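You operate a simulated robot arm through the tools that you are given. There is no shell and no other tool. Be economical: measure what you need, move in short steps, check, and stop when the job is done.

You run a simulated robot arm. Do the job below in one go: nothing can be reset, and whatever is moved stays where it is left.

Task
Put the mini grey bobbin on the left rack middle shelf. Then take the fat white cap and leave it on the small black pulley. Then take the mini yellow bobbin and put it on the spare bench top. Then put the white cup on the spare bench top. Then close the right blue flap. The order counts. Set down upright: white cup.

Only the result counts: the job must be done as asked and must still hold three seconds after the hand-in. Knocking over, shifting, dropping, spilling or breaking anything else fails it. Lids that push on must go on centred and level and be pressed home; caps that screw on are set level and turned clockwise until they are tight.

Robot
A 6-joint arm with a two-finger gripper on a trunk, on a base that drives. Base frame: it is fixed to the floor where the robot stands at the start and does not move with it; the origin is under the middle of the robot, x ahead of it, y to its left, z up; the surface under the hand at the start is at about z = 0.76. Lengths are in m, angles in rad, forces in N, time in s.
With the tool pointing down near the work surface it reaches from about 0.1 to 0.72 m from the robot's upright axis, wherever it stands. Its first joint turns from -2.897 to 2.897 rad. Places, roughly: fat white cap (4x4x3 cm) [0.5, 0, 0.8]; left rack middle shelf [0.7, -3.6, 0.4]; mini grey bobbin (6x6x5 cm) [0.5, -0.1, 0.8]; mini yellow bobbin (6x6x5 cm) [0.6, -0.1, 0.8]; right blue flap [0.3, -8, 0.7]; small black pulley (5x5x3 cm) [0.5, -0.4, 0.8]; spare bench top [0.7, 1.4, 0.8]; white cup (9x9x12 cm) [0.8, -0.4, 0.8]. Payload 2.45 kg.
Tool frame: the origin (TCP) lies between the finger pads and is the grasp point; the fingertips stand 0.026 m ahead of it; z points along the fingers, y is the line along which they close. The gripper opens to 0.096 m. The gripper's body begins 0.069 m behind the TCP.
Orientation is told as [roll, pitch, yaw] about the base's x, y, z axes, in that order, counted from this pose: with the fingers straight down and closing along the base's y, the tool's x points along the base's -x, its y along +y and its z along -z.

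Tools
- The arm moves only by the tool apply_moves. Its argument "moves" is a list of rows, each a list of 3 entries, a list of its own where there are three numbers: the shift along the base's x, y, z in mm, then the turn, a rotation vector about the base's x, y, z in rad, then the opening, from 0 (shut) to 1 (fully open). In form: [[[tx, ty, tz], [wx, wy, wz], hand], ...]. A call has 1 to 12 rows; each row is the pose to reach, as a shift and turn from the pose commanded when the call began. A row lasts 0.2 s, in which the tool goes at most 0.05 m and 0.15 rad; a call with a longer step from one row to the next is refused whole, and so is a gripper value outside its range. Where a pose cannot be reached the arm comes as near as it can. A force on the tool above 40 N (or 10 N above the force at the start of the call, whichever is more), or a blocked arm, ends the call early, and 0.2 s more pass. Each finger halts on what it meets, pressing with about 25 N; the grip force reading is that of the motor and also rises with nothing between the fingers. The clock runs only during rows and for 0.2 s after the last one: add rows that repeat a pose to give the fingers time. The reply holds the time, the measured pose of the TCP, the force on the tool along the base axes, the opening and the grip force, in the units named above and with some noise, with the torque about the TCP (base axes, N m) and any sound that the robot's microphone picked up.
- Cameras (640 x 400 px; columns grow to the right, rows downward): "scene" is now at [0.0309, 0.1712, 1.1263]; the picture's right is [0.13, -0.99, 0.00], its down [-0.36, -0.05, -0.93] and it looks along [0.92, 0.12, -0.36] (base axes); focal length 214 px, centre (320, 200). "wrist" rides on the gripper at [0.082, 0.003, -0.098] in the tool frame; the picture's right is [-0.04, 1.00, 0.00], its down [-0.73, -0.03, -0.68] and it looks along [-0.68, -0.03, 0.73] (tool axes); focal length 256 px, centre (320, 200). There is no depth. A picture from a camera that has moved, and an enlarged one, comes with that camera's place and axes in the base frame and with its lens. The place of the scene camera against the robot may be out by one fixed shift of up to 0.012 m in any direction.
- camera(camera): a new picture of that camera. The clock stands still meanwhile.
- raise_lower(by): slides the trunk up (or, below 0, down) by that many m; the arm and the scene camera ride with it, the base frame stays. It gives what a move gives, with no picture.
- drive_base(legs): drives the robot by 1 to 6 legs, each [ahead, turn to the left] in m and rad, along the robot's own axes; the way and the turn of a leg run together, so that a leg with both is an arc; at most 1.5 m and 3.142 rad a leg. The arm and the cameras ride along, it lands a little off, and it stops where it bumps. It gives what a move gives.
- aim_head(pan, tilt): turns the head with the scene camera to pan (to the left, within 2.705 rad either way) and tilt (down, from -0.506 to 1.204), counted from straight ahead of the robot. It gives what a move gives.
- close_up(camera, box): a new picture of the part [left, top, right, bottom] of that camera's present view, enlarged. The clock stands still meanwhile.
- hand_in(): hands the job in; it is judged then, once.

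Work in short steps. Places have to be worked out from the pictures, the camera data and where the tool is seen: move nearer, look again, correct. Check each grasp and each placing, and mend what went wrong. You have 165 turns and 108 pictures in all, those below and enlarged ones among them. Open the gripper and draw the arm clear of the work before you hand the job in, unless the task says otherwise.

The tools are called after ">>>" as name(argument=value, ...) on one line, values as JSON. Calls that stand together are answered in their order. apply_moves: Moves the arm, as the interface text tells. Its arguments: {"type":"object","properties":{"moves":{"type":"array","items":{"type":"array"}}},"required":["moves"]} The other tools are called the same way: raise_lower (by) slides the trunk up or down; drive_base (legs) drives the base; aim_head (pan, tilt) turns the head that bears the scene camera; camera (camera) takes a picture; close_up (camera, box) takes an enlarged picture of a part of a camera's view; hand_in () hands the job in.

At the start:

```text
clock: 0.0
position: [0.5242, 0.0904, 0.9607]
tcp_rot: [-0.001, -0.001, -0.001]
contact_force: [0.5, 0.5, 0.9]
moment: [-0.02, 0.0, 0.01]
width: 0.0961
grasp_force: 0.1
trunk travel left (down, up): [-0.125, 0.025]
robot x, y, heading: [0.0032, 0.0022, -0.001]
head pan, tilt: [0.129, 0.372]
```

scene: 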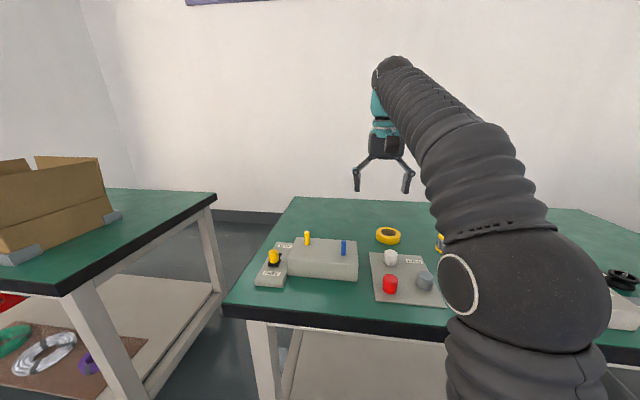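
wrist: 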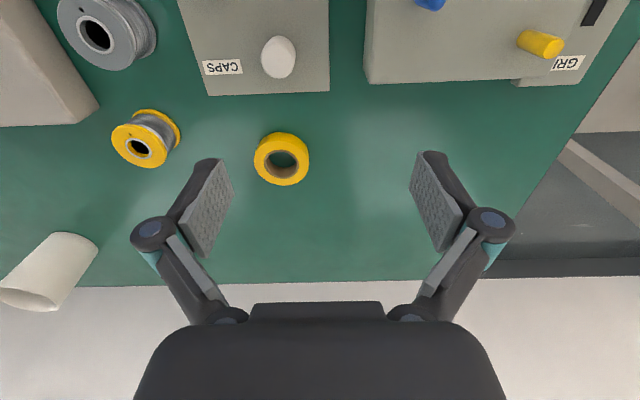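

The wrist picture puts the grey bobbin near [0.48, -0.09] and the yellow one near [0.58, -0.105]. I'll move the hand above the grey bobbin at the present height and look again.

>>> apply_moves(moves=[[[-10, -45, 0], [0, 0, 0], 1], [[-20, -90, 0], [0, 0, 0], 1], [[-35, -135, 0], [0, 0, 0], 1], [[-45, -178, 0], [0, 0, 0], 1], [[-45, -178, 0], [0, 0, 0], 1]])

>>> camera(camera="wrist")

>>> aim_head(pan=-0.6, tilt=0.4)

>>> camera(camera="scene")

```text
clock: 1.2
position: [0.4786, -0.088, 0.9611]
tcp_rot: [-0.001, -0.001, 0.0]
contact_force: [-0.6, 0.1, 0.4]
moment: [0.02, -0.02, -0.01]
width: 0.0959
grasp_force: 0.1
trunk travel left (down, up): [-0.125, 0.025]
robot x, y, heading: [-0.0037, 0.0012, -0.002]
head pan, tilt: [0.129, 0.372]
```

```text
105 pictures are left
camera wrist: at [0.3962, -0.083, 1.0585], right [0.04, 1.0, 0.0], down [0.73, -0.03, 0.68], along [0.68, -0.03, -0.73], focal length 256 px, centre (320, 200)
```

wrist: 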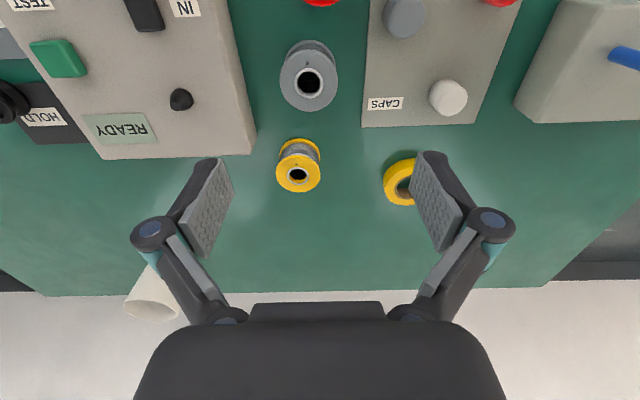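

```text
clock: 2.3
position: [0.4781, -0.0858, 0.9614]
tcp_rot: [0.0, 0.001, 0.0]
contact_force: [-0.1, 0.2, -0.2]
moment: [-0.04, 0.01, -0.01]
width: 0.096
grasp_force: 0.1
trunk travel left (down, up): [-0.125, 0.025]
robot x, y, heading: [-0.003, -0.0001, -0.0]
head pan, tilt: [-0.6, 0.4]
```

```text
104 pictures are left
camera scene: at [0.0152, 0.1069, 1.1238], right [-0.56, -0.83, 0.0], down [-0.32, 0.22, -0.92], along [0.76, -0.52, -0.39], focal length 214 px, centre (320, 200)
```

scene: 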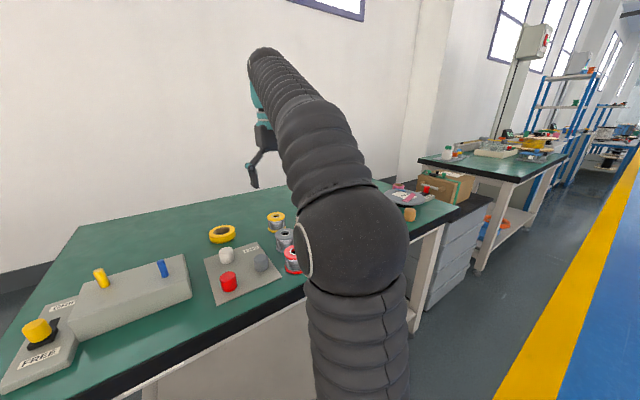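

Grey bobbin's centre is about [0.478, -0.097]; a partial opening will clear the machine and the tray. Before choosing the grasp tilt I want to see the rack's shelf clearance.

>>> aim_head(pan=-1.35, tilt=0.2)

>>> camera(camera="scene")

>>> close_up(camera="scene", box=[240, 100, 400, 200])

```text
clock: 3.4
position: [0.4777, -0.0873, 0.961]
tcp_rot: [0.0, 0.0, 0.001]
contact_force: [0.0, 0.5, -0.1]
moment: [0.01, 0.01, -0.01]
width: 0.096
grasp_force: 0.0
trunk travel left (down, up): [-0.125, 0.025]
robot x, y, heading: [0.0029, 0.0052, 0.003]
head pan, tilt: [-1.349, 0.201]
```

```text
103 pictures are left
camera scene: at [-0.0407, 0.0683, 1.1424], right [-0.98, -0.22, 0.0], down [-0.04, 0.19, -0.98], along [0.22, -0.96, -0.2], focal length 214 px, centre (320, 200)
```

scene: 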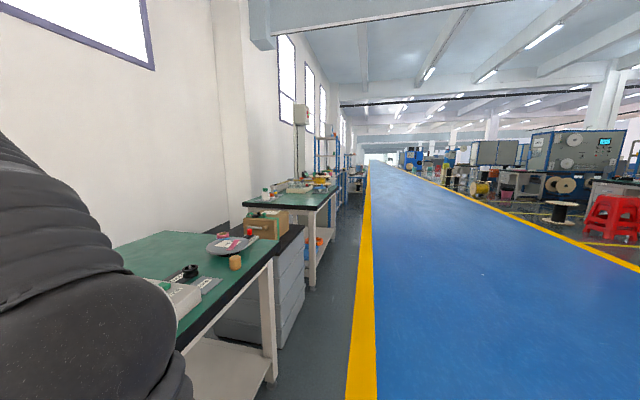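

```text
4.00 times, centred on (320, 150) of scene
camera zoom: at [-0.0407, 0.0683, 1.1424], right [-0.98, -0.22, 0.0], down [-0.04, 0.19, -0.98], along [0.22, -0.96, -0.2], focal length 858 px, centre (320, 400)
```

zoom: 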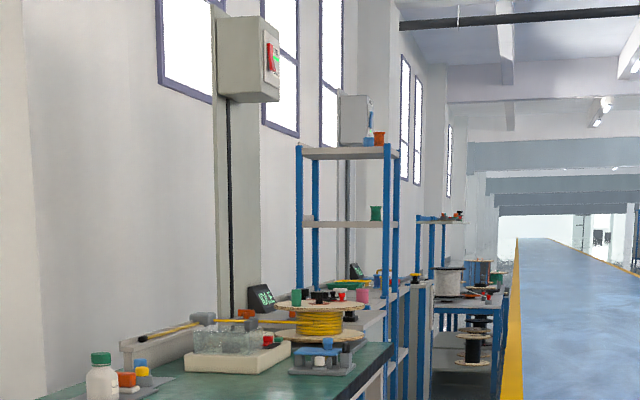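

The rack has several closely spaced shelves, so a tilted grasp with the camera side up will suit it better than straight down. I'll turn the hand half round about the vertical (in two calls) so the camera ends up on top when tilted forward.

>>> apply_moves(moves=[[[0, 0, 10], [0, 0, 0.14], 1], [[0, 0, 20], [0, 0, 0.28], 1], [[0, 0, 30], [0, 0, 0.42], 1], [[0, 0, 40], [0, 0, 0.56], 1], [[0, 0, 40], [0, 0, 0.7], 1], [[0, 0, 40], [0, 0, 0.84], 1], [[0, 0, 40], [0, 0, 0.98], 1], [[0, 0, 40], [0, 0, 1.12], 1], [[0, 0, 40], [0, 0, 1.26], 1], [[0, 0, 40], [0, 0, 1.4], 1], [[0, 0, 40], [0, 0, 1.5], 1], [[0, 0, 40], [0, 0, 1.571], 1]])

>>> apply_moves(moves=[[[0, 0, 0], [0, 0, 0.14], 1], [[0, 0, 0], [0, 0, 0.28], 1], [[0, 0, 0], [0, 0, 0.42], 1], [[0, 0, 0], [0, 0, 0.56], 1], [[0, 0, 0], [0, 0, 0.7], 1], [[0, 0, 0], [0, 0, 0.84], 1], [[0, 0, 0], [0, 0, 0.98], 1], [[0, 0, 0], [0, 0, 1.12], 1], [[0, 0, 0], [0, 0, 1.26], 1], [[0, 0, 0], [0, 0, 1.4], 1], [[0, 0, 0], [0, 0, 1.5], 1], [[0, 0, 0], [0, 0, 1.571], 1]])

```text
clock: 6.0
position: [0.4727, -0.0872, 0.9773]
tcp_rot: [-0.005, 0.0, 1.573]
contact_force: [0.8, 0.2, -0.2]
moment: [0.01, 0.0, -0.03]
width: 0.0961
grasp_force: 0.1
out of reach, approached as far as the arm can: row 2, 3, 4, 5, 6, 7, 8, 9, 10, 11, 12
trunk travel left (down, up): [-0.125, 0.025]
robot x, y, heading: [0.001, 0.0016, 0.002]
head pan, tilt: [-1.349, 0.201]
```

```text
clock: 8.6
position: [0.4719, 0.0375, 0.975]
tcp_rot: [0.003, -0.001, 3.101]
contact_force: [-0.5, -0.2, -0.7]
moment: [0.02, 0.0, 0.02]
width: 0.096
grasp_force: 0.1
out of reach, approached as far as the arm can: row 9, 10, 11, 12
trunk travel left (down, up): [-0.125, 0.025]
robot x, y, heading: [0.001, 0.0031, 0.003]
head pan, tilt: [-1.349, 0.201]
```

The wrist turns to about 3.0 rad relative to the arm, so I'll use yaw 2.75 (closing line slightly skewed) and return above the bobbin, then tilt forward 0.6 rad in the next call.

>>> apply_moves(moves=[[[-15, -30, -10], [0, 0, -0.12], 0.8], [[-30, -60, -20], [0, 0, -0.24], 0.8], [[-45, -90, -30], [0, 0, -0.351], 0.8], [[-55, -108, -45], [0, 0, -0.351], 0.78], [[-57, -108, -45], [0, 0, -0.351], 0.78]])

>>> apply_moves(moves=[[[0, 0, 0], [-0.057, -0.139, 0], 0.78], [[0, 0, 0], [-0.114, -0.278, 0], 0.78], [[0, 0, 0], [-0.171, -0.416, 0], 0.78], [[0, 0, 0], [-0.228, -0.555, 0], 0.78], [[0, 0, 0], [-0.228, -0.555, 0], 0.78]])

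>>> camera(camera="wrist")

```text
clock: 9.8
position: [0.4166, -0.0729, 0.9292]
tcp_rot: [0.001, 0.0, 2.792]
contact_force: [0.3, 1.0, -0.3]
moment: [0.0, 0.03, -0.04]
width: 0.075
grasp_force: 0.1
trunk travel left (down, up): [-0.125, 0.025]
robot x, y, heading: [-0.0006, -0.0034, 0.001]
head pan, tilt: [-1.349, 0.201]
```

```text
clock: 11.0
position: [0.417, -0.0718, 0.9285]
tcp_rot: [0.027, 0.601, 2.799]
contact_force: [0.0, 0.4, -0.2]
moment: [-0.02, -0.01, -0.01]
width: 0.0749
grasp_force: 0.1
trunk travel left (down, up): [-0.125, 0.025]
robot x, y, heading: [-0.0017, -0.0012, -0.004]
head pan, tilt: [-1.349, 0.201]
```

```text
101 pictures are left
camera wrist: at [0.4284, -0.0754, 1.0557], right [-0.38, -0.92, 0.0], down [-0.92, 0.38, 0.14], along [-0.13, 0.06, -0.99], focal length 256 px, centre (320, 200)
```

wrist: 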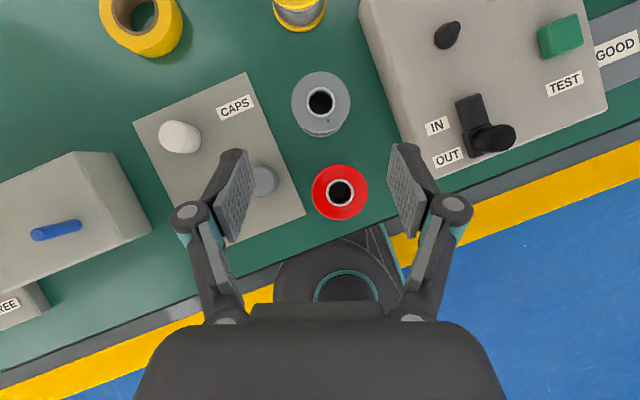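

The view is clear: grey bobbin's top centre is at about [0.480, -0.097], and the red one stands just in front. I'll reduce the tilt to 0.4 so both flanges meet the pads, and go down along the tool axis.

>>> apply_moves(moves=[[[13, -6, -20], [0.034, 0.094, 0], 0.78], [[26, -12, -43], [0.068, 0.188, 0], 0.78], [[38, -16, -73], [0.068, 0.188, 0], 0.78], [[50, -21, -105], [0.068, 0.188, 0], 0.78], [[61, -25, -133], [0.068, 0.188, 0], 0.78], [[61, -25, -135], [0.068, 0.188, 0], 0.78]])

>>> camera(camera="wrist")

```text
clock: 12.4
position: [0.4773, -0.0963, 0.7928]
tcp_rot: [0.026, 0.399, 2.8]
contact_force: [0.1, 0.1, 0.0]
moment: [0.01, 0.02, 0.0]
width: 0.0744
grasp_force: 0.0
trunk travel left (down, up): [-0.125, 0.025]
robot x, y, heading: [-0.0024, 0.0022, -0.004]
head pan, tilt: [-1.349, 0.201]
```

```text
100 pictures are left
camera wrist: at [0.5121, -0.1086, 0.9144], right [-0.38, -0.93, 0.01], down [-0.87, 0.36, 0.34], along [-0.32, 0.12, -0.94], focal length 256 px, centre (320, 200)
```

wrist: 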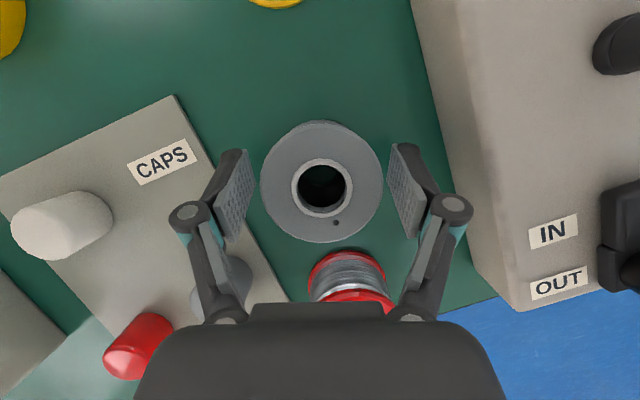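

The bobbin sits centred between the pads. I'll close slowly with dwell and lift straight up.

>>> apply_moves(moves=[[[0, 0, 0], [0, 0, 0], 0.6], [[0, 0, 0], [0, 0, 0], 0.3], [[0, 0, 0], [0, 0, 0], 0.3], [[0, 0, 0], [0, 0, 0], 0.3]])

>>> apply_moves(moves=[[[0, 0, 15], [0, 0, 0], 0.3], [[0, 0, 45], [0, 0, 0], 0.3], [[0, 0, 85], [0, 0, 0], 0.3], [[0, 0, 120], [0, 0, 0], 0.3], [[0, 0, 120], [0, 0, 0], 0.3]])

>>> camera(camera="wrist")

```text
clock: 13.4
position: [0.4779, -0.096, 0.7936]
tcp_rot: [0.027, 0.398, 2.798]
contact_force: [-0.8, -1.6, 1.0]
moment: [0.07, 0.04, 0.0]
width: 0.0538
grasp_force: 25.4
trunk travel left (down, up): [-0.125, 0.025]
robot x, y, heading: [-0.0024, -0.003, -0.0]
head pan, tilt: [-1.349, 0.201]
```

```text
clock: 14.6
position: [0.4784, -0.0948, 0.9133]
tcp_rot: [0.026, 0.401, 2.8]
contact_force: [-0.5, -1.5, -0.8]
moment: [0.0, -0.02, 0.02]
width: 0.0535
grasp_force: 24.7
trunk travel left (down, up): [-0.125, 0.025]
robot x, y, heading: [0.0008, -0.0028, 0.006]
head pan, tilt: [-1.349, 0.201]
```

```text
99 pictures are left
camera wrist: at [0.5127, -0.1071, 1.035], right [-0.38, -0.93, 0.01], down [-0.87, 0.36, 0.34], along [-0.32, 0.12, -0.94], focal length 256 px, centre (320, 200)
```

wrist: 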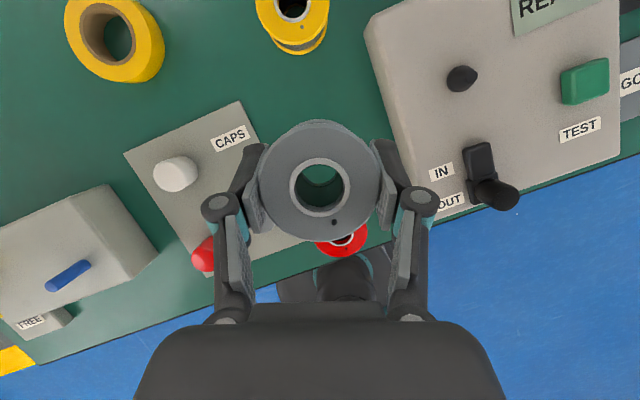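

Grasped (width 0.054) and held upright. Now I'll back off the bench, turn right and drive along the aisle toward the rack, checking the pose on the way.

>>> drive_base(legs=[[-0.5, 0], [0, -1.571], [1.5, 0]])

```text
clock: 28.4
position: [-0.5949, -1.9886, 0.9125]
tcp_rot: [0.027, 0.4, 1.22]
contact_force: [0.3, -0.4, -1.1]
moment: [-0.04, 0.03, 0.0]
width: 0.0538
grasp_force: 24.8
trunk travel left (down, up): [-0.125, 0.025]
robot x, y, heading: [-0.4976, -1.5157, -1.579]
head pan, tilt: [-1.349, 0.201]
```

Pose is good: x -0.50, y -1.52. I'll drive the rest to y ≈ -3.5 and turn left to face the rack, then look.

>>> drive_base(legs=[[1.5, 0.008], [0.55, 0], [0, 1.571]])

>>> aim_head(pan=0.0, tilt=0.5)

>>> camera(camera="scene")

```text
clock: 42.4
position: [-0.0019, -3.6379, 0.9126]
tcp_rot: [0.026, 0.401, 2.825]
contact_force: [0.7, -0.5, -1.0]
moment: [0.01, 0.01, 0.01]
width: 0.0536
grasp_force: 24.7
trunk travel left (down, up): [-0.125, 0.025]
robot x, y, heading: [-0.4811, -3.5578, 0.025]
head pan, tilt: [-1.349, 0.201]
```

```text
clock: 43.9
position: [-0.0022, -3.6364, 0.9128]
tcp_rot: [0.026, 0.4, 2.826]
contact_force: [-0.6, -0.8, -1.7]
moment: [0.02, 0.02, 0.02]
width: 0.0538
grasp_force: 24.7
trunk travel left (down, up): [-0.125, 0.025]
robot x, y, heading: [-0.4815, -3.5551, 0.024]
head pan, tilt: [0.0, 0.499]
```

```text
98 pictures are left
camera scene: at [-0.4571, -3.395, 1.1147], right [0.03, -1.0, 0.0], down [-0.48, -0.01, -0.88], along [0.88, 0.02, -0.48], focal length 214 px, centre (320, 200)
```

scene: 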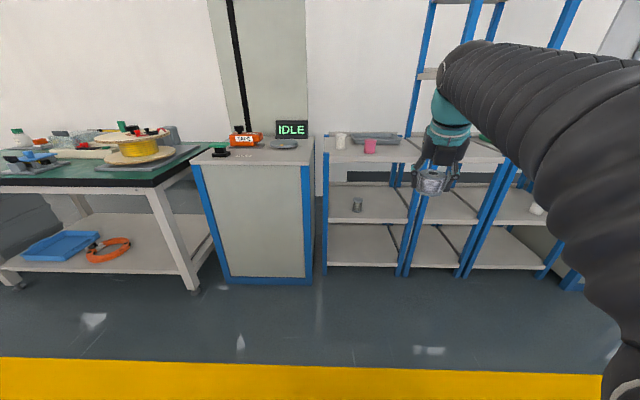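

I see the left rack: three shelves, the middle one at about z 0.4, front edge near x 0.58, y from -3.42 to -3.88, with one small item on it near [0.8, -3.62]. I'll drive nearer, lower the trunk and look.

>>> drive_base(legs=[[0.45, -0.02]])

>>> raise_lower(by=-0.12)

>>> aim_head(pan=-0.1, tilt=0.75)

>>> camera(camera="scene")

```text
clock: 46.7
position: [0.4497, -3.6366, 0.9129]
tcp_rot: [0.026, 0.399, 2.809]
contact_force: [0.2, 0.4, -0.6]
moment: [0.0, 0.0, 0.0]
width: 0.0536
grasp_force: 24.5
trunk travel left (down, up): [-0.125, 0.025]
robot x, y, heading: [-0.0294, -3.548, 0.01]
head pan, tilt: [0.0, 0.499]
```

```text
clock: 48.2
position: [0.4507, -3.6381, 0.7927]
tcp_rot: [0.026, 0.4, 2.808]
contact_force: [-0.3, -0.2, -1.0]
moment: [-0.02, -0.02, -0.03]
width: 0.0539
grasp_force: 25.4
trunk travel left (down, up): [-0.005, 0.145]
robot x, y, heading: [-0.0312, -3.5474, 0.002]
head pan, tilt: [0.0, 0.499]
```

```text
clock: 48.9
position: [0.4495, -3.6387, 0.794]
tcp_rot: [0.025, 0.399, 2.808]
contact_force: [-0.5, -0.4, -2.1]
moment: [0.01, 0.05, -0.03]
width: 0.0538
grasp_force: 24.9
trunk travel left (down, up): [-0.005, 0.145]
robot x, y, heading: [-0.0252, -3.5435, 0.013]
head pan, tilt: [-0.099, 0.75]
```

```text
97 pictures are left
camera scene: at [-0.0095, -3.3957, 0.9728], right [-0.09, -1.0, 0.0], down [-0.68, 0.06, -0.73], along [0.73, -0.07, -0.68], focal length 214 px, centre (320, 200)
```

scene: 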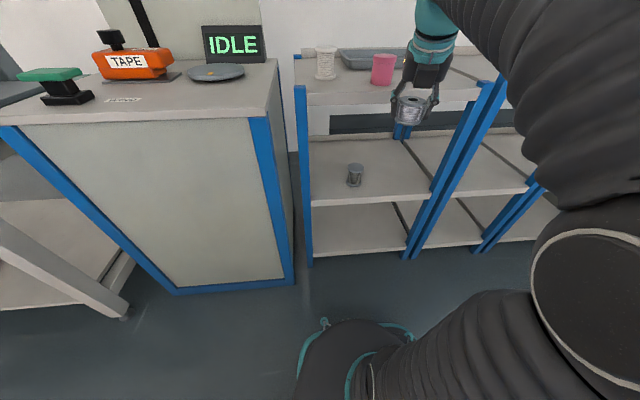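

The existing item stands at about [0.68, -3.605]; free space is to its right. I'll shift the robot 0.2 m right with a backward S-curve so that the target [0.66, -3.76] lies straight ahead.

>>> drive_base(legs=[[-0.4, 0.5], [-0.4, -0.5], [0.78, 0]])

>>> aim_head(pan=0.15, tilt=0.7)

>>> camera(camera="scene")

```text
clock: 57.3
position: [0.4686, -3.8399, 0.7932]
tcp_rot: [0.026, 0.4, 2.802]
contact_force: [0.1, 0.8, -1.3]
moment: [-0.01, 0.0, 0.0]
width: 0.0537
grasp_force: 24.9
trunk travel left (down, up): [-0.005, 0.145]
robot x, y, heading: [-0.0094, -3.7479, 0.002]
head pan, tilt: [-0.099, 0.75]
```

```text
clock: 58.1
position: [0.4697, -3.839, 0.7923]
tcp_rot: [0.027, 0.401, 2.805]
contact_force: [-0.3, -0.2, -0.7]
moment: [0.02, 0.0, -0.01]
width: 0.0539
grasp_force: 25.5
trunk travel left (down, up): [-0.005, 0.145]
robot x, y, heading: [-0.007, -3.7457, 0.001]
head pan, tilt: [0.15, 0.7]
```

```text
96 pictures are left
camera scene: at [0.0123, -3.5746, 0.977], right [0.15, -0.99, 0.0], down [-0.64, -0.1, -0.76], along [0.76, 0.12, -0.64], focal length 214 px, centre (320, 200)
```

scene: 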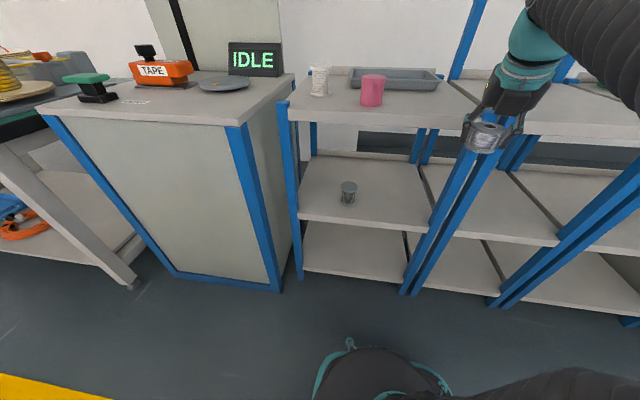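

I'll move in front of the free spot and descend outside the shelf's front edge to z ≈ 0.49.

>>> apply_moves(moves=[[[-15, 40, -20], [0, 0, 0], 0.3], [[-25, 79, -40], [0, 0, 0], 0.3], [[-25, 79, -85], [0, 0, 0], 0.3], [[-25, 79, -130], [0, 0, 0], 0.3], [[-25, 79, -175], [0, 0, 0], 0.3], [[-25, 79, -220], [0, 0, 0], 0.3], [[-25, 79, -260], [0, 0, 0], 0.3], [[-25, 79, -295], [0, 0, 0], 0.3], [[-25, 79, -305], [0, 0, 0], 0.3]])

>>> camera(camera="scene")

>>> camera(camera="wrist")

```text
clock: 60.1
position: [0.4446, -3.7595, 0.4895]
tcp_rot: [0.027, 0.4, 2.803]
contact_force: [0.1, 0.0, -1.3]
moment: [-0.02, 0.03, 0.0]
width: 0.054
grasp_force: 25.3
trunk travel left (down, up): [-0.005, 0.145]
robot x, y, heading: [-0.0101, -3.7465, 0.008]
head pan, tilt: [0.15, 0.7]
```

```text
95 pictures are left
camera scene: at [0.0123, -3.5745, 0.977], right [0.15, -0.99, 0.0], down [-0.64, -0.1, -0.76], along [0.76, 0.12, -0.64], focal length 214 px, centre (320, 200)
```

scene: 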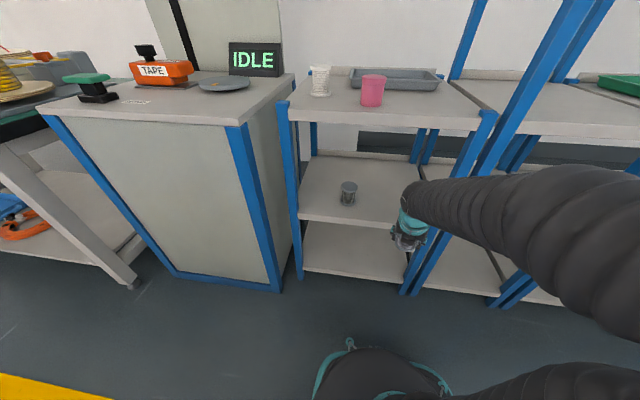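

```text
94 pictures are left
camera wrist: at [0.4788, -3.7721, 0.6101], right [-0.38, -0.93, 0.01], down [-0.87, 0.36, 0.34], along [-0.32, 0.12, -0.94], focal length 256 px, centre (320, 200)
```

wrist: 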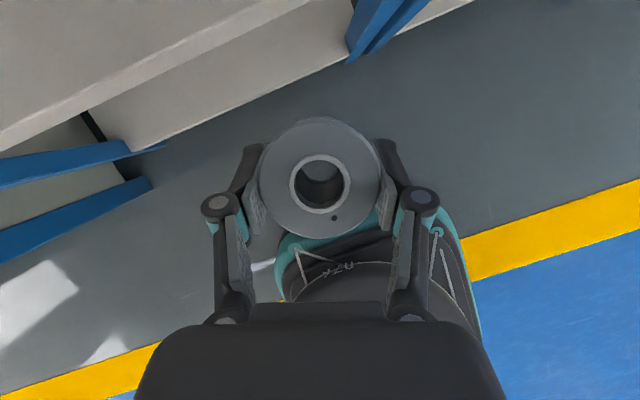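

The wrist view puts the shelf's front edge at x ≈ 0.55 and the right post at y ≈ -3.91. I'll lower to 0.46 and slide in to x 0.64.

>>> apply_moves(moves=[[[20, 0, -28], [0, 0, 0], 0.3], [[55, 0, -28], [0, 0, 0], 0.3], [[90, 0, -28], [0, 0, 0], 0.3], [[125, 0, -28], [0, 0, 0], 0.3], [[160, 0, -28], [0, 0, 0], 0.3], [[195, 0, -28], [0, 0, 0], 0.3], [[195, 0, -28], [0, 0, 0], 0.3]])

>>> camera(camera="wrist")

>>> camera(camera="scene")

```text
clock: 60.8
position: [0.5066, -3.7595, 0.4575]
tcp_rot: [0.034, 0.384, 2.808]
contact_force: [-12.0, -1.2, 4.0]
moment: [0.08, 0.04, 0.33]
width: 0.054
grasp_force: 24.5
trunk travel left (down, up): [-0.005, 0.145]
robot x, y, heading: [-0.0068, -3.7494, 0.01]
head pan, tilt: [0.15, 0.7]
stopped in row 3: the force on the tool passed its limit at 79 N (the readings are from after the stop); the commanded pose is now the measured one
```

```text
93 pictures are left
camera wrist: at [0.5431, -3.7712, 0.5786], right [-0.37, -0.93, 0.02], down [-0.87, 0.36, 0.35], along [-0.33, 0.12, -0.94], focal length 256 px, centre (320, 200)
```

wrist: 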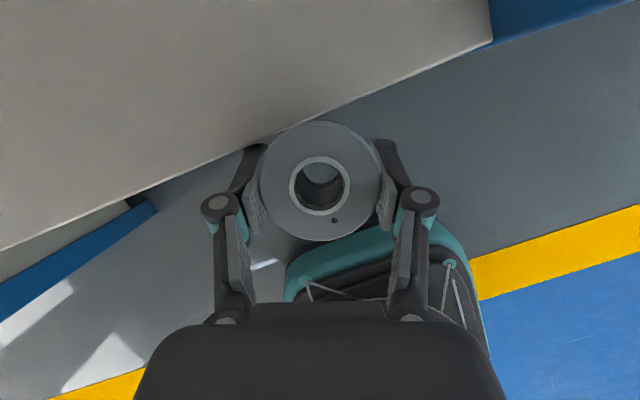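

```text
92 pictures are left
camera scene: at [0.0116, -3.5745, 0.977], right [0.15, -0.99, 0.0], down [-0.64, -0.1, -0.77], along [0.76, 0.12, -0.64], focal length 214 px, centre (320, 200)
```

scene: 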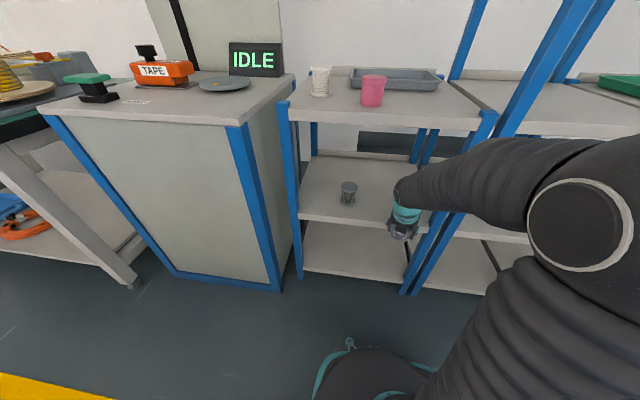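

The bobbin met the shelf's front edge: the parallax between the two wrist views puts the shelf at about z 0.43–0.44, edge x ≈ 0.54. I'll back out, rise to z 0.51 and slide in again.

>>> apply_moves(moves=[[[-30, 0, 0], [0, 0, 0], 0.3], [[-40, 0, 25], [0, 0.014, 0], 0.3], [[-40, 0, 50], [0, 0.014, 0], 0.3], [[-40, 0, 50], [0, 0.014, 0], 0.3]])

>>> apply_moves(moves=[[[25, 0, 0], [0, 0, 0], 0.3], [[50, 0, 0], [0, 0, 0], 0.3], [[75, 0, 0], [0, 0, 0], 0.3], [[100, 0, 0], [0, 0, 0], 0.3], [[125, 0, 0], [0, 0, 0], 0.3], [[150, 0, 0], [0, 0, 0], 0.3], [[165, 0, 0], [0, 0, 0], 0.3], [[165, 0, 0], [0, 0, 0], 0.3]])

>>> camera(camera="wrist")

>>> camera(camera="scene")

```text
clock: 61.8
position: [0.4678, -3.7615, 0.5067]
tcp_rot: [0.038, 0.373, 2.81]
contact_force: [-0.7, 0.0, -1.6]
moment: [0.01, 0.02, 0.01]
width: 0.0534
grasp_force: 25.2
trunk travel left (down, up): [-0.005, 0.145]
robot x, y, heading: [-0.0066, -3.7449, 0.007]
head pan, tilt: [0.15, 0.7]
```

```text
clock: 63.6
position: [0.6318, -3.7607, 0.506]
tcp_rot: [0.039, 0.372, 2.811]
contact_force: [0.3, 0.1, -1.0]
moment: [-0.03, -0.01, -0.02]
width: 0.0535
grasp_force: 25.2
trunk travel left (down, up): [-0.005, 0.145]
robot x, y, heading: [-0.0061, -3.7469, 0.009]
head pan, tilt: [0.15, 0.7]
```

```text
91 pictures are left
camera wrist: at [0.6698, -3.772, 0.6275], right [-0.37, -0.93, 0.02], down [-0.86, 0.36, 0.37], along [-0.35, 0.12, -0.93], focal length 256 px, centre (320, 200)
```

wrist: 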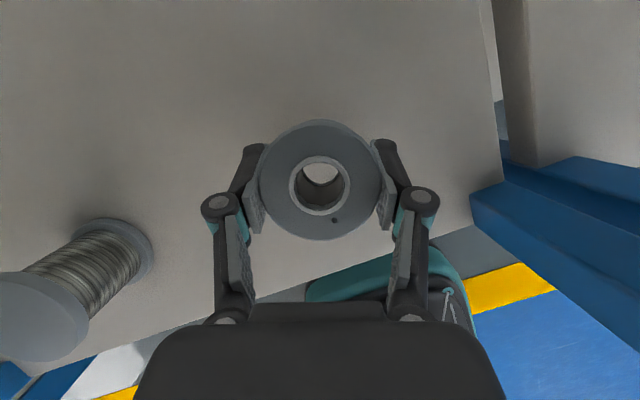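

```text
90 pictures are left
camera scene: at [0.0116, -3.5745, 0.9766], right [0.15, -0.99, 0.0], down [-0.64, -0.1, -0.77], along [0.76, 0.12, -0.64], focal length 214 px, centre (320, 200)
```

scene: 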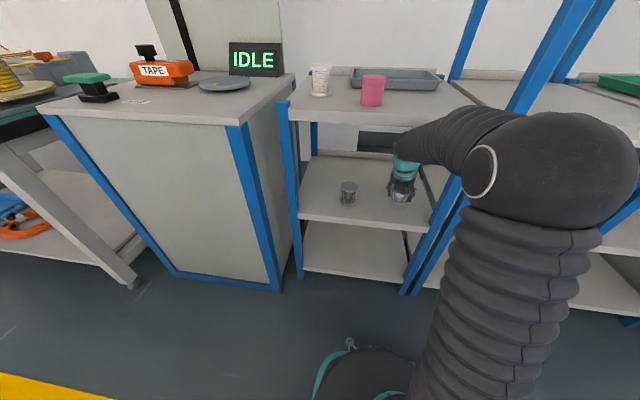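

Inside the shelf with clearance all round. I'll restore the 0.4 tilt and lower 33 mm.

>>> apply_moves(moves=[[[0, 0, -8], [-0.01, -0.027, 0], 0.3], [[0, 0, -20], [-0.01, -0.027, 0], 0.3], [[0, 0, -33], [-0.01, -0.027, 0], 0.3], [[0, 0, -33], [-0.01, -0.027, 0], 0.3]])

>>> apply_moves(moves=[[[0, 0, -2], [0, 0, 0], 0.3], [[0, 0, -4], [0, 0, 0], 0.3], [[0, 0, -6], [0, 0, 0], 0.3], [[0, 0, -8], [0, 0, 0], 0.3]])

```text
clock: 64.7
position: [0.6353, -3.76, 0.4813]
tcp_rot: [0.031, 0.417, 2.807]
contact_force: [-2.1, 0.3, 15.1]
moment: [0.44, 0.0, 0.04]
width: 0.0537
grasp_force: 25.6
trunk travel left (down, up): [-0.005, 0.145]
robot x, y, heading: [-0.01, -3.745, 0.003]
head pan, tilt: [0.15, 0.7]
stopped in row 4: the force on the tool passed its limit at 42 N (the readings are from after the stop); the commanded pose is now the measured one
```

```text
clock: 65.3
position: [0.6368, -3.7598, 0.4812]
tcp_rot: [0.029, 0.423, 2.807]
contact_force: [-1.7, -0.4, 14.7]
moment: [0.39, 0.08, 0.02]
width: 0.054
grasp_force: 24.9
trunk travel left (down, up): [-0.005, 0.145]
robot x, y, heading: [-0.0081, -3.7481, 0.007]
head pan, tilt: [0.15, 0.7]
stopped in row 3: the force on the tool passed its limit at 42 N (the readings are from after the stop); the commanded pose is now the measured one
```

Contact at TCP z 0.481. I'll check from the scene camera that it is the bobbin resting on the shelf.

>>> close_up(camera="scene", box=[300, 100, 460, 250])

>>> camera(camera="wrist")

```text
2.67 times, centred on (380, 175) of scene
camera zoom: at [0.0114, -3.5745, 0.9767], right [0.15, -0.99, 0.0], down [-0.64, -0.1, -0.77], along [0.76, 0.12, -0.64], focal length 572 px, centre (160, 267)
```

zoom: 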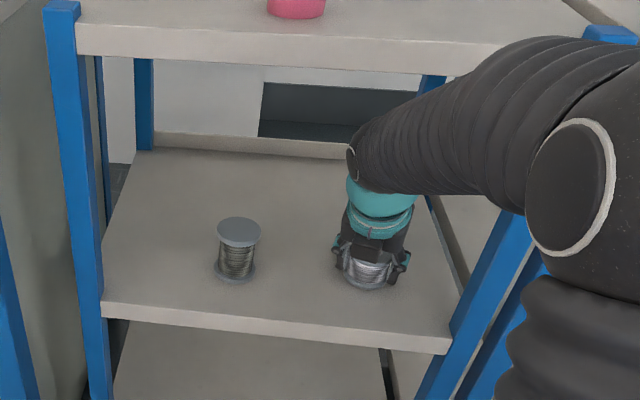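

```text
88 pictures are left
camera wrist: at [0.6679, -3.7706, 0.6038], right [-0.38, -0.93, 0.01], down [-0.88, 0.36, 0.32], along [-0.3, 0.11, -0.95], focal length 256 px, centre (320, 200)
```

wrist: 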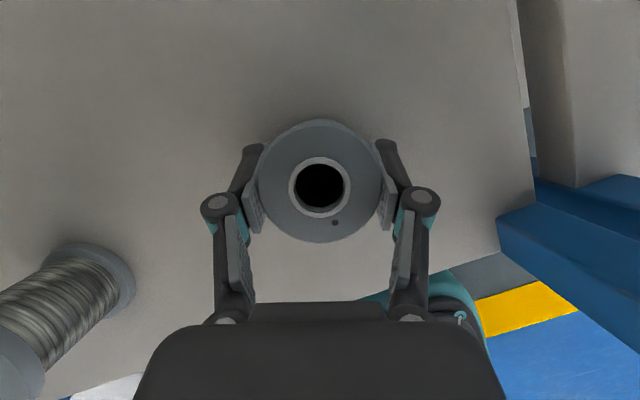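

The bobbin looks seated on the shelf. I'll open and withdraw back along the fingers' plane, slightly upward.

>>> apply_moves(moves=[[[0, 0, 1], [0, 0, 0], 0.56], [[0, 0, 1], [0, 0, 0], 0.75], [[0, 0, 1], [0, 0, 0], 0.8], [[0, 0, 1], [0, 0, 0], 0.8], [[-20, 7, 25], [0, 0, 0], 0.8], [[-45, 15, 35], [0, 0, 0], 0.8], [[-75, 25, 35], [0, 0, 0], 0.8], [[-115, 25, 35], [0, 0, 0], 0.8], [[-155, 25, 35], [0, 0, 0], 0.8], [[-190, 25, 35], [0, 0, 0], 0.8]])

>>> close_up(camera="scene", box=[300, 100, 460, 250])

```text
clock: 67.5
position: [0.4443, -3.7353, 0.5146]
tcp_rot: [0.032, 0.421, 2.807]
contact_force: [0.2, 1.4, -0.1]
moment: [-0.02, -0.03, 0.02]
width: 0.0766
grasp_force: 0.0
trunk travel left (down, up): [-0.005, 0.145]
robot x, y, heading: [-0.0071, -3.7434, 0.005]
head pan, tilt: [0.15, 0.7]
```

```text
2.67 times, centred on (380, 175) of scene
camera zoom: at [0.0122, -3.5745, 0.977], right [0.15, -0.99, 0.0], down [-0.64, -0.1, -0.76], along [0.76, 0.12, -0.64], focal length 572 px, centre (160, 267)
```

zoom: 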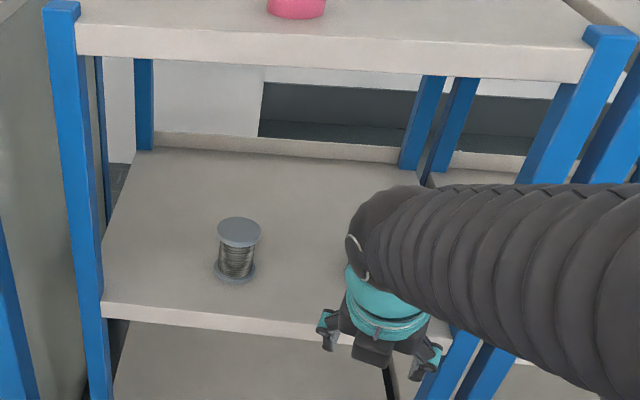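

Clear of the shelf. I'll back off and check the bobbin.

>>> drive_base(legs=[[-0.45, 0]])

>>> aim_head(pan=0.1, tilt=0.5)

>>> close_up(camera="scene", box=[240, 100, 440, 260])

```text
clock: 70.2
position: [-0.0038, -3.7404, 0.515]
tcp_rot: [0.031, 0.419, 2.793]
contact_force: [1.0, 0.6, -0.3]
moment: [0.02, 0.02, -0.01]
width: 0.0768
grasp_force: 0.0
trunk travel left (down, up): [-0.005, 0.145]
robot x, y, heading: [-0.4597, -3.7436, -0.011]
head pan, tilt: [0.15, 0.7]
```

```text
clock: 70.9
position: [-0.0033, -3.7402, 0.515]
tcp_rot: [0.032, 0.42, 2.792]
contact_force: [0.3, 0.4, -0.7]
moment: [0.0, -0.01, 0.05]
width: 0.0767
grasp_force: 0.0
trunk travel left (down, up): [-0.005, 0.145]
robot x, y, heading: [-0.4571, -3.7451, -0.015]
head pan, tilt: [0.099, 0.499]
```

```text
2.50 times, centred on (340, 180) of scene
camera zoom: at [-0.4278, -3.5776, 0.9946], right [0.09, -1.0, 0.0], down [-0.48, -0.04, -0.88], along [0.87, 0.08, -0.48], focal length 536 px, centre (270, 250)
```

zoom: 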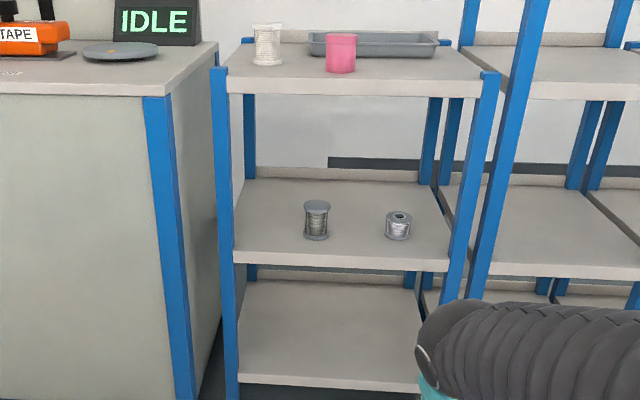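

The grey bobbin stands upright on the middle shelf. Now I raise the trunk and bring the hand back to straight down with yaw 0 for the next grasps.

>>> raise_lower(by=0.12)

>>> apply_moves(moves=[[[0, 0, 45], [0.046, 0.132, 0], 0.8], [[0, 0, 90], [0.093, 0.264, 0], 0.8], [[0, 0, 135], [0.139, 0.396, 0], 0.8], [[0, 0, 180], [0.139, 0.396, 0], 0.8], [[0, 0, 225], [0.139, 0.396, 0], 0.8], [[0, 0, 260], [0.139, 0.396, 0], 0.8], [[0, 0, 260], [0.139, 0.396, 0], 0.8]])

>>> apply_moves(moves=[[[0, 0, 0], [0, 0, -0.14], 1], [[0, 0, 0], [0, 0, -0.28], 1], [[0, 0, 0], [0, 0, -0.42], 1], [[0, 0, 0], [0, 0, -0.56], 1], [[0, 0, 0], [0, 0, -0.7], 1], [[0, 0, 0], [0, 0, -0.84], 1], [[0, 0, 0], [0, 0, -0.98], 1], [[0, 0, 0], [0, 0, -1.12], 1], [[0, 0, 0], [0, 0, -1.26], 1], [[0, 0, 0], [0, 0, -1.4], 1]])

>>> apply_moves(moves=[[[0, 0, 0], [0, 0, -0.14], 1], [[0, 0, 0], [0, 0, -0.28], 1], [[0, 0, 0], [0, 0, -0.42], 1], [[0, 0, 0], [0, 0, -0.56], 1], [[0, 0, 0], [0, 0, -0.7], 1], [[0, 0, 0], [0, 0, -0.84], 1], [[0, 0, 0], [0, 0, -0.98], 1], [[0, 0, 0], [0, 0, -1.12], 1], [[0, 0, 0], [0, 0, -1.26], 1], [[0, 0, 0], [0, 0, -1.39], 1]])

>>> drive_base(legs=[[0, 1.586], [1.5, 0], [1.5, 0]])

```text
clock: 72.4
position: [-0.0037, -3.7399, 0.6354]
tcp_rot: [0.031, 0.419, 2.792]
contact_force: [0.0, 0.2, 0.5]
moment: [-0.04, 0.0, 0.0]
width: 0.0766
grasp_force: 0.0
trunk travel left (down, up): [-0.125, 0.025]
robot x, y, heading: [-0.4595, -3.742, -0.009]
head pan, tilt: [0.099, 0.499]
```

```text
clock: 74.0
position: [-0.003, -3.7423, 0.8951]
tcp_rot: [0.036, -0.001, 2.796]
contact_force: [0.2, 0.0, -0.3]
moment: [0.0, -0.02, -0.02]
width: 0.0767
grasp_force: 0.1
trunk travel left (down, up): [-0.125, 0.025]
robot x, y, heading: [-0.4562, -3.7449, -0.006]
head pan, tilt: [0.099, 0.499]
```

```text
clock: 76.2
position: [-0.0038, -3.7407, 0.8945]
tcp_rot: [0.037, -0.001, 1.392]
contact_force: [0.0, -0.3, 0.7]
moment: [0.0, -0.02, 0.04]
width: 0.0959
grasp_force: 0.1
trunk travel left (down, up): [-0.125, 0.025]
robot x, y, heading: [-0.4598, -3.7451, -0.009]
head pan, tilt: [0.099, 0.499]
```

```text
clock: 78.4
position: [-0.0049, -3.7411, 0.8949]
tcp_rot: [0.037, -0.001, 0.0]
contact_force: [0.2, -0.2, -0.2]
moment: [0.01, 0.0, -0.01]
width: 0.0961
grasp_force: 0.0
trunk travel left (down, up): [-0.125, 0.025]
robot x, y, heading: [-0.4591, -3.7472, -0.01]
head pan, tilt: [0.099, 0.499]
```

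```text
clock: 97.0
position: [-0.6036, -0.2596, 0.8948]
tcp_rot: [0.038, -0.001, 1.631]
contact_force: [0.2, 0.1, 0.2]
moment: [-0.02, -0.02, 0.02]
width: 0.0961
grasp_force: 0.1
trunk travel left (down, up): [-0.125, 0.025]
robot x, y, heading: [-0.5708, -0.7127, 1.619]
head pan, tilt: [0.099, 0.499]
```

At y -0.71. I level the hand and raise it a little, then drive to face the bench between the caps tray and the pulley.

>>> apply_moves(moves=[[[0, 0, 30], [0, -0.037, 0], 1], [[0, 0, 60], [0, -0.037, 0], 1], [[0, 0, 60], [0, -0.037, 0], 1]])

>>> drive_base(legs=[[0.52, 0], [0, -1.619], [0.58, 0]])

>>> aim_head(pan=-0.3, tilt=0.6)

>>> camera(camera="scene")

>>> camera(camera="wrist")

```text
clock: 97.8
position: [-0.6025, -0.2588, 0.9542]
tcp_rot: [0.0, 0.002, 1.63]
contact_force: [-0.4, 0.7, -0.6]
moment: [0.02, -0.01, -0.03]
width: 0.0961
grasp_force: 0.0
trunk travel left (down, up): [-0.125, 0.025]
robot x, y, heading: [-0.5721, -0.7105, 1.624]
head pan, tilt: [0.099, 0.499]
```

```text
clock: 107.7
position: [0.4446, -0.2099, 0.9535]
tcp_rot: [0.0, 0.002, -0.015]
contact_force: [-0.2, 0.0, 0.2]
moment: [0.0, -0.01, 0.03]
width: 0.0959
grasp_force: 0.1
trunk travel left (down, up): [-0.125, 0.025]
robot x, y, heading: [-0.0119, -0.2062, -0.026]
head pan, tilt: [0.099, 0.499]
```

```text
clock: 108.6
position: [0.4443, -0.2099, 0.9541]
tcp_rot: [0.001, 0.002, -0.015]
contact_force: [-0.4, -0.4, 0.8]
moment: [-0.02, 0.0, -0.03]
width: 0.096
grasp_force: 0.0
trunk travel left (down, up): [-0.125, 0.025]
robot x, y, heading: [-0.0079, -0.205, -0.028]
head pan, tilt: [-0.3, 0.6]
```

```text
85 pictures are left
camera scene: at [0.0162, -0.0721, 1.1056], right [-0.32, -0.95, 0.0], down [-0.54, 0.18, -0.83], along [0.78, -0.26, -0.56], focal length 214 px, centre (320, 200)
```

scene: 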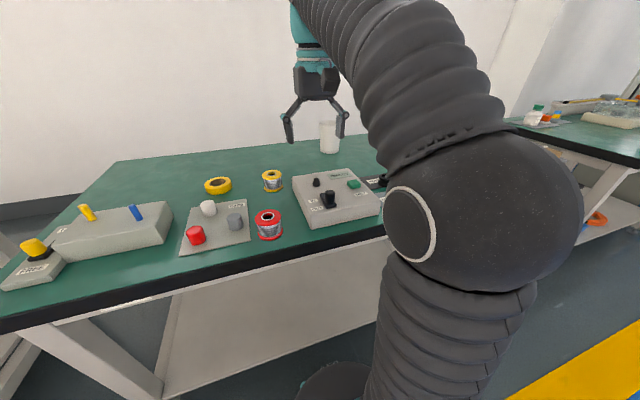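

```text
84 pictures are left
camera wrist: at [0.3631, -0.2034, 1.0516], right [0.05, 1.0, 0.0], down [0.73, -0.04, 0.68], along [0.68, -0.04, -0.74], focal length 256 px, centre (320, 200)
```

wrist: 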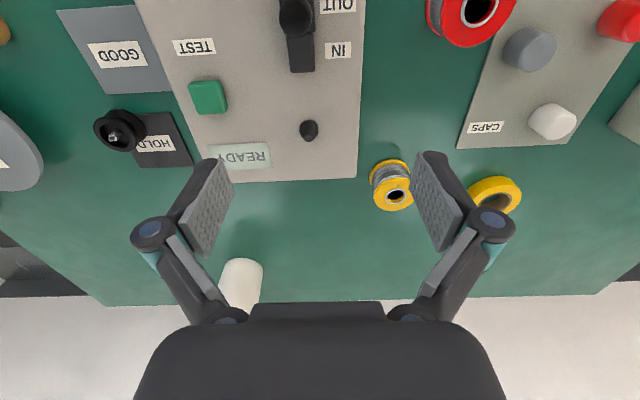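

The pulley is at about [0.49, -0.435] on the HOLD plate. I'll move above it for a good look at its top before fetching the cap.

>>> apply_moves(moves=[[[10, -48, 0], [0, 0, 0], 1], [[20, -96, 0], [0, 0, 0], 1], [[30, -144, 0], [0, 0, 0], 1], [[40, -190, 0], [0, 0, 0], 1], [[45, -225, 0], [0, 0, 0], 1], [[45, -225, 0], [0, 0, 0], 1]])

>>> camera(camera="wrist")

>>> close_up(camera="wrist", box=[220, 90, 420, 230])

```text
clock: 110.0
position: [0.4912, -0.4349, 0.9505]
tcp_rot: [-0.001, 0.0, -0.013]
contact_force: [0.7, -0.3, 0.4]
moment: [0.02, -0.01, 0.01]
width: 0.096
grasp_force: 0.0
trunk travel left (down, up): [-0.125, 0.025]
robot x, y, heading: [-0.0144, -0.2046, -0.031]
head pan, tilt: [-0.3, 0.6]
```

```text
83 pictures are left
camera wrist: at [0.4096, -0.4292, 1.049], right [0.05, 1.0, 0.0], down [0.73, -0.04, 0.68], along [0.68, -0.04, -0.73], focal length 256 px, centre (320, 200)
```

wrist: 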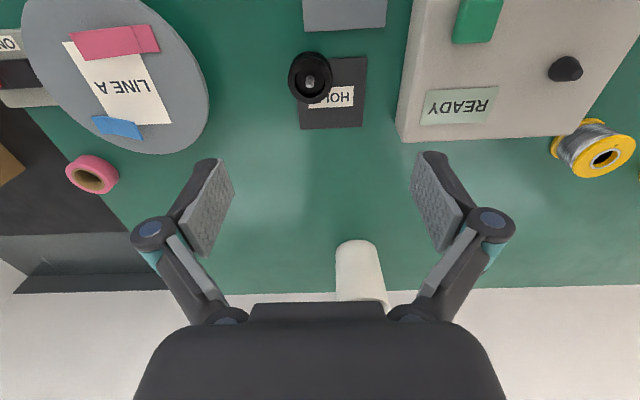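

```text
2.86 times, centred on (320, 160) of wrist
camera zoom: at [0.4096, -0.4292, 1.049], right [0.05, 1.0, 0.0], down [0.73, -0.04, 0.68], along [0.68, -0.04, -0.73], focal length 731 px, centre (320, 314)
```

zoom: 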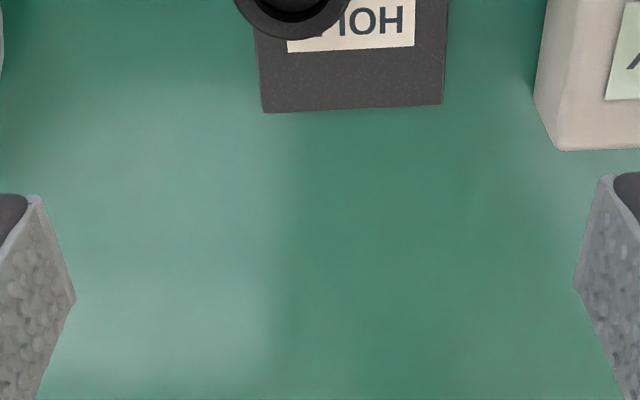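

The pulley's centre is near [0.488, -0.443]. I'll enlarge it.

>>> close_up(camera="wrist", box=[270, 40, 380, 130])

>>> close_up(camera="scene", box=[340, 160, 420, 220])

```text
4.44 times, centred on (325, 85) of wrist
camera zoom: at [0.4096, -0.4292, 1.049], right [0.05, 1.0, 0.0], down [0.73, -0.04, 0.68], along [0.68, -0.04, -0.73], focal length 1138 px, centre (298, 711)
```

zoom: 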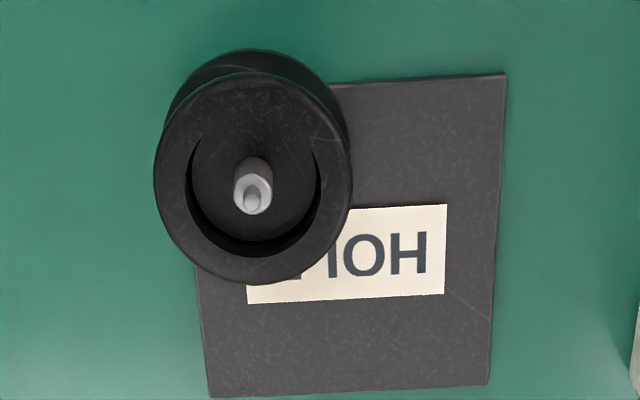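

```text
6.67 times, centred on (380, 190) of scene
camera zoom: at [0.0162, -0.0723, 1.1056], right [-0.32, -0.95, 0.0], down [-0.54, 0.18, -0.83], along [0.78, -0.27, -0.56], focal length 1430 px, centre (-80, 267)
```

zoom: 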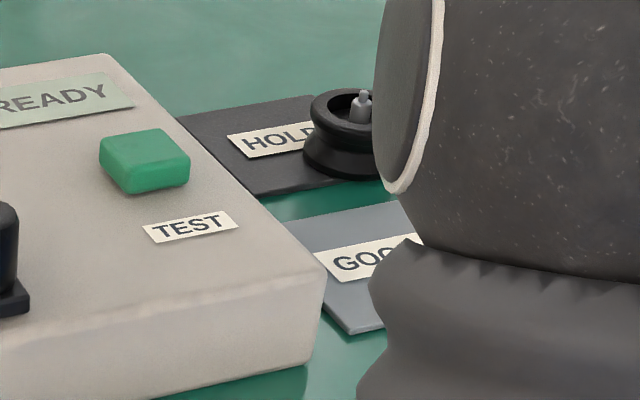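

The pulley is a 5 cm cup-shaped wheel with a centre pin standing a little above its rim; centre ≈ [0.491, -0.445]. Now I move over the white cap at about [0.505, 0.046].

>>> apply_moves(moves=[[[0, 45, 0], [0, 0, 0], 1], [[0, 90, 0], [0, 0, 0], 1], [[0, 135, 0], [0, 0, 0], 1], [[0, 180, 0], [0, 0, 0], 1], [[5, 225, 0], [0, 0, 0], 1], [[5, 270, 0], [0, 0, 0], 1], [[10, 315, 0], [0, 0, 0], 1], [[10, 360, 0], [0, 0, 0], 1], [[14, 405, 0], [0, 0, 0], 1], [[14, 450, 0], [0, 0, 0], 1], [[14, 481, 0], [0, 0, 0], 1], [[14, 481, 0], [0, 0, 0], 1]])

>>> camera(camera="wrist")

```text
clock: 112.6
position: [0.4988, 0.0445, 0.9449]
tcp_rot: [0.0, -0.002, -0.015]
contact_force: [0.4, 0.1, -0.2]
moment: [-0.03, 0.04, -0.01]
width: 0.0959
grasp_force: 0.0
out of reach, approached as far as the arm can: row 10, 11, 12
trunk travel left (down, up): [-0.125, 0.025]
robot x, y, heading: [-0.0136, -0.2048, -0.026]
head pan, tilt: [-0.3, 0.6]
```

```text
79 pictures are left
camera wrist: at [0.4165, 0.0493, 1.0415], right [0.05, 1.0, 0.0], down [0.73, -0.04, 0.68], along [0.68, -0.04, -0.73], focal length 256 px, centre (320, 200)
```

wrist: 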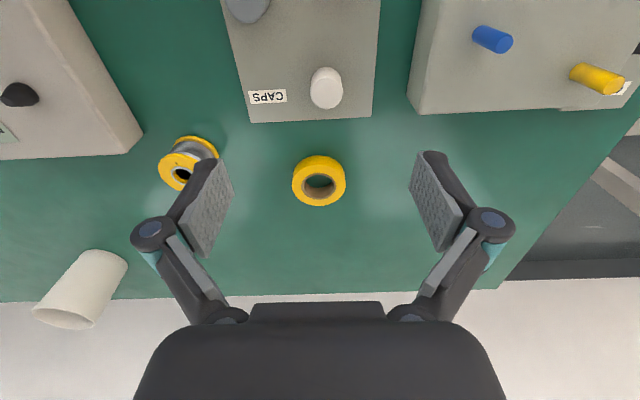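

Cap centre is near [0.499, 0.050]. I'll descend to z 0.86 and refine.

>>> apply_moves(moves=[[[0, 5, -40], [0, 0, 0.015], 0.9], [[0, 5, -85], [0, 0, 0.015], 0.75], [[0, 5, -85], [0, 0, 0.015], 0.75]])

>>> camera(camera="wrist")

```text
clock: 113.4
position: [0.4999, 0.0501, 0.8585]
tcp_rot: [0.0, 0.002, 0.0]
contact_force: [0.8, -0.2, 0.5]
moment: [0.0, 0.01, 0.01]
width: 0.0721
grasp_force: 0.1
trunk travel left (down, up): [-0.125, 0.025]
robot x, y, heading: [-0.0114, -0.2037, -0.023]
head pan, tilt: [-0.3, 0.6]
```

```text
78 pictures are left
camera wrist: at [0.4169, 0.0543, 0.9559], right [0.04, 1.0, 0.0], down [0.73, -0.03, 0.68], along [0.68, -0.03, -0.74], focal length 256 px, centre (320, 200)
```

wrist: 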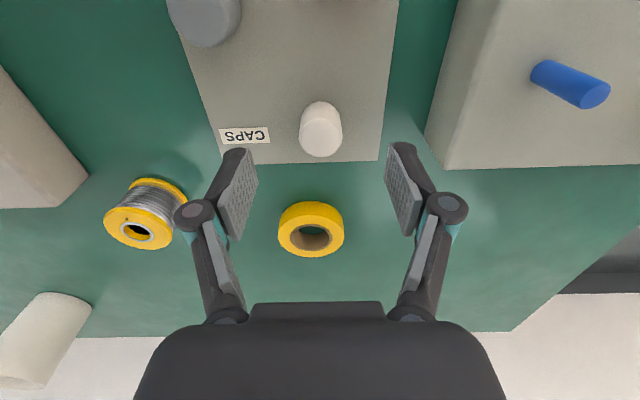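

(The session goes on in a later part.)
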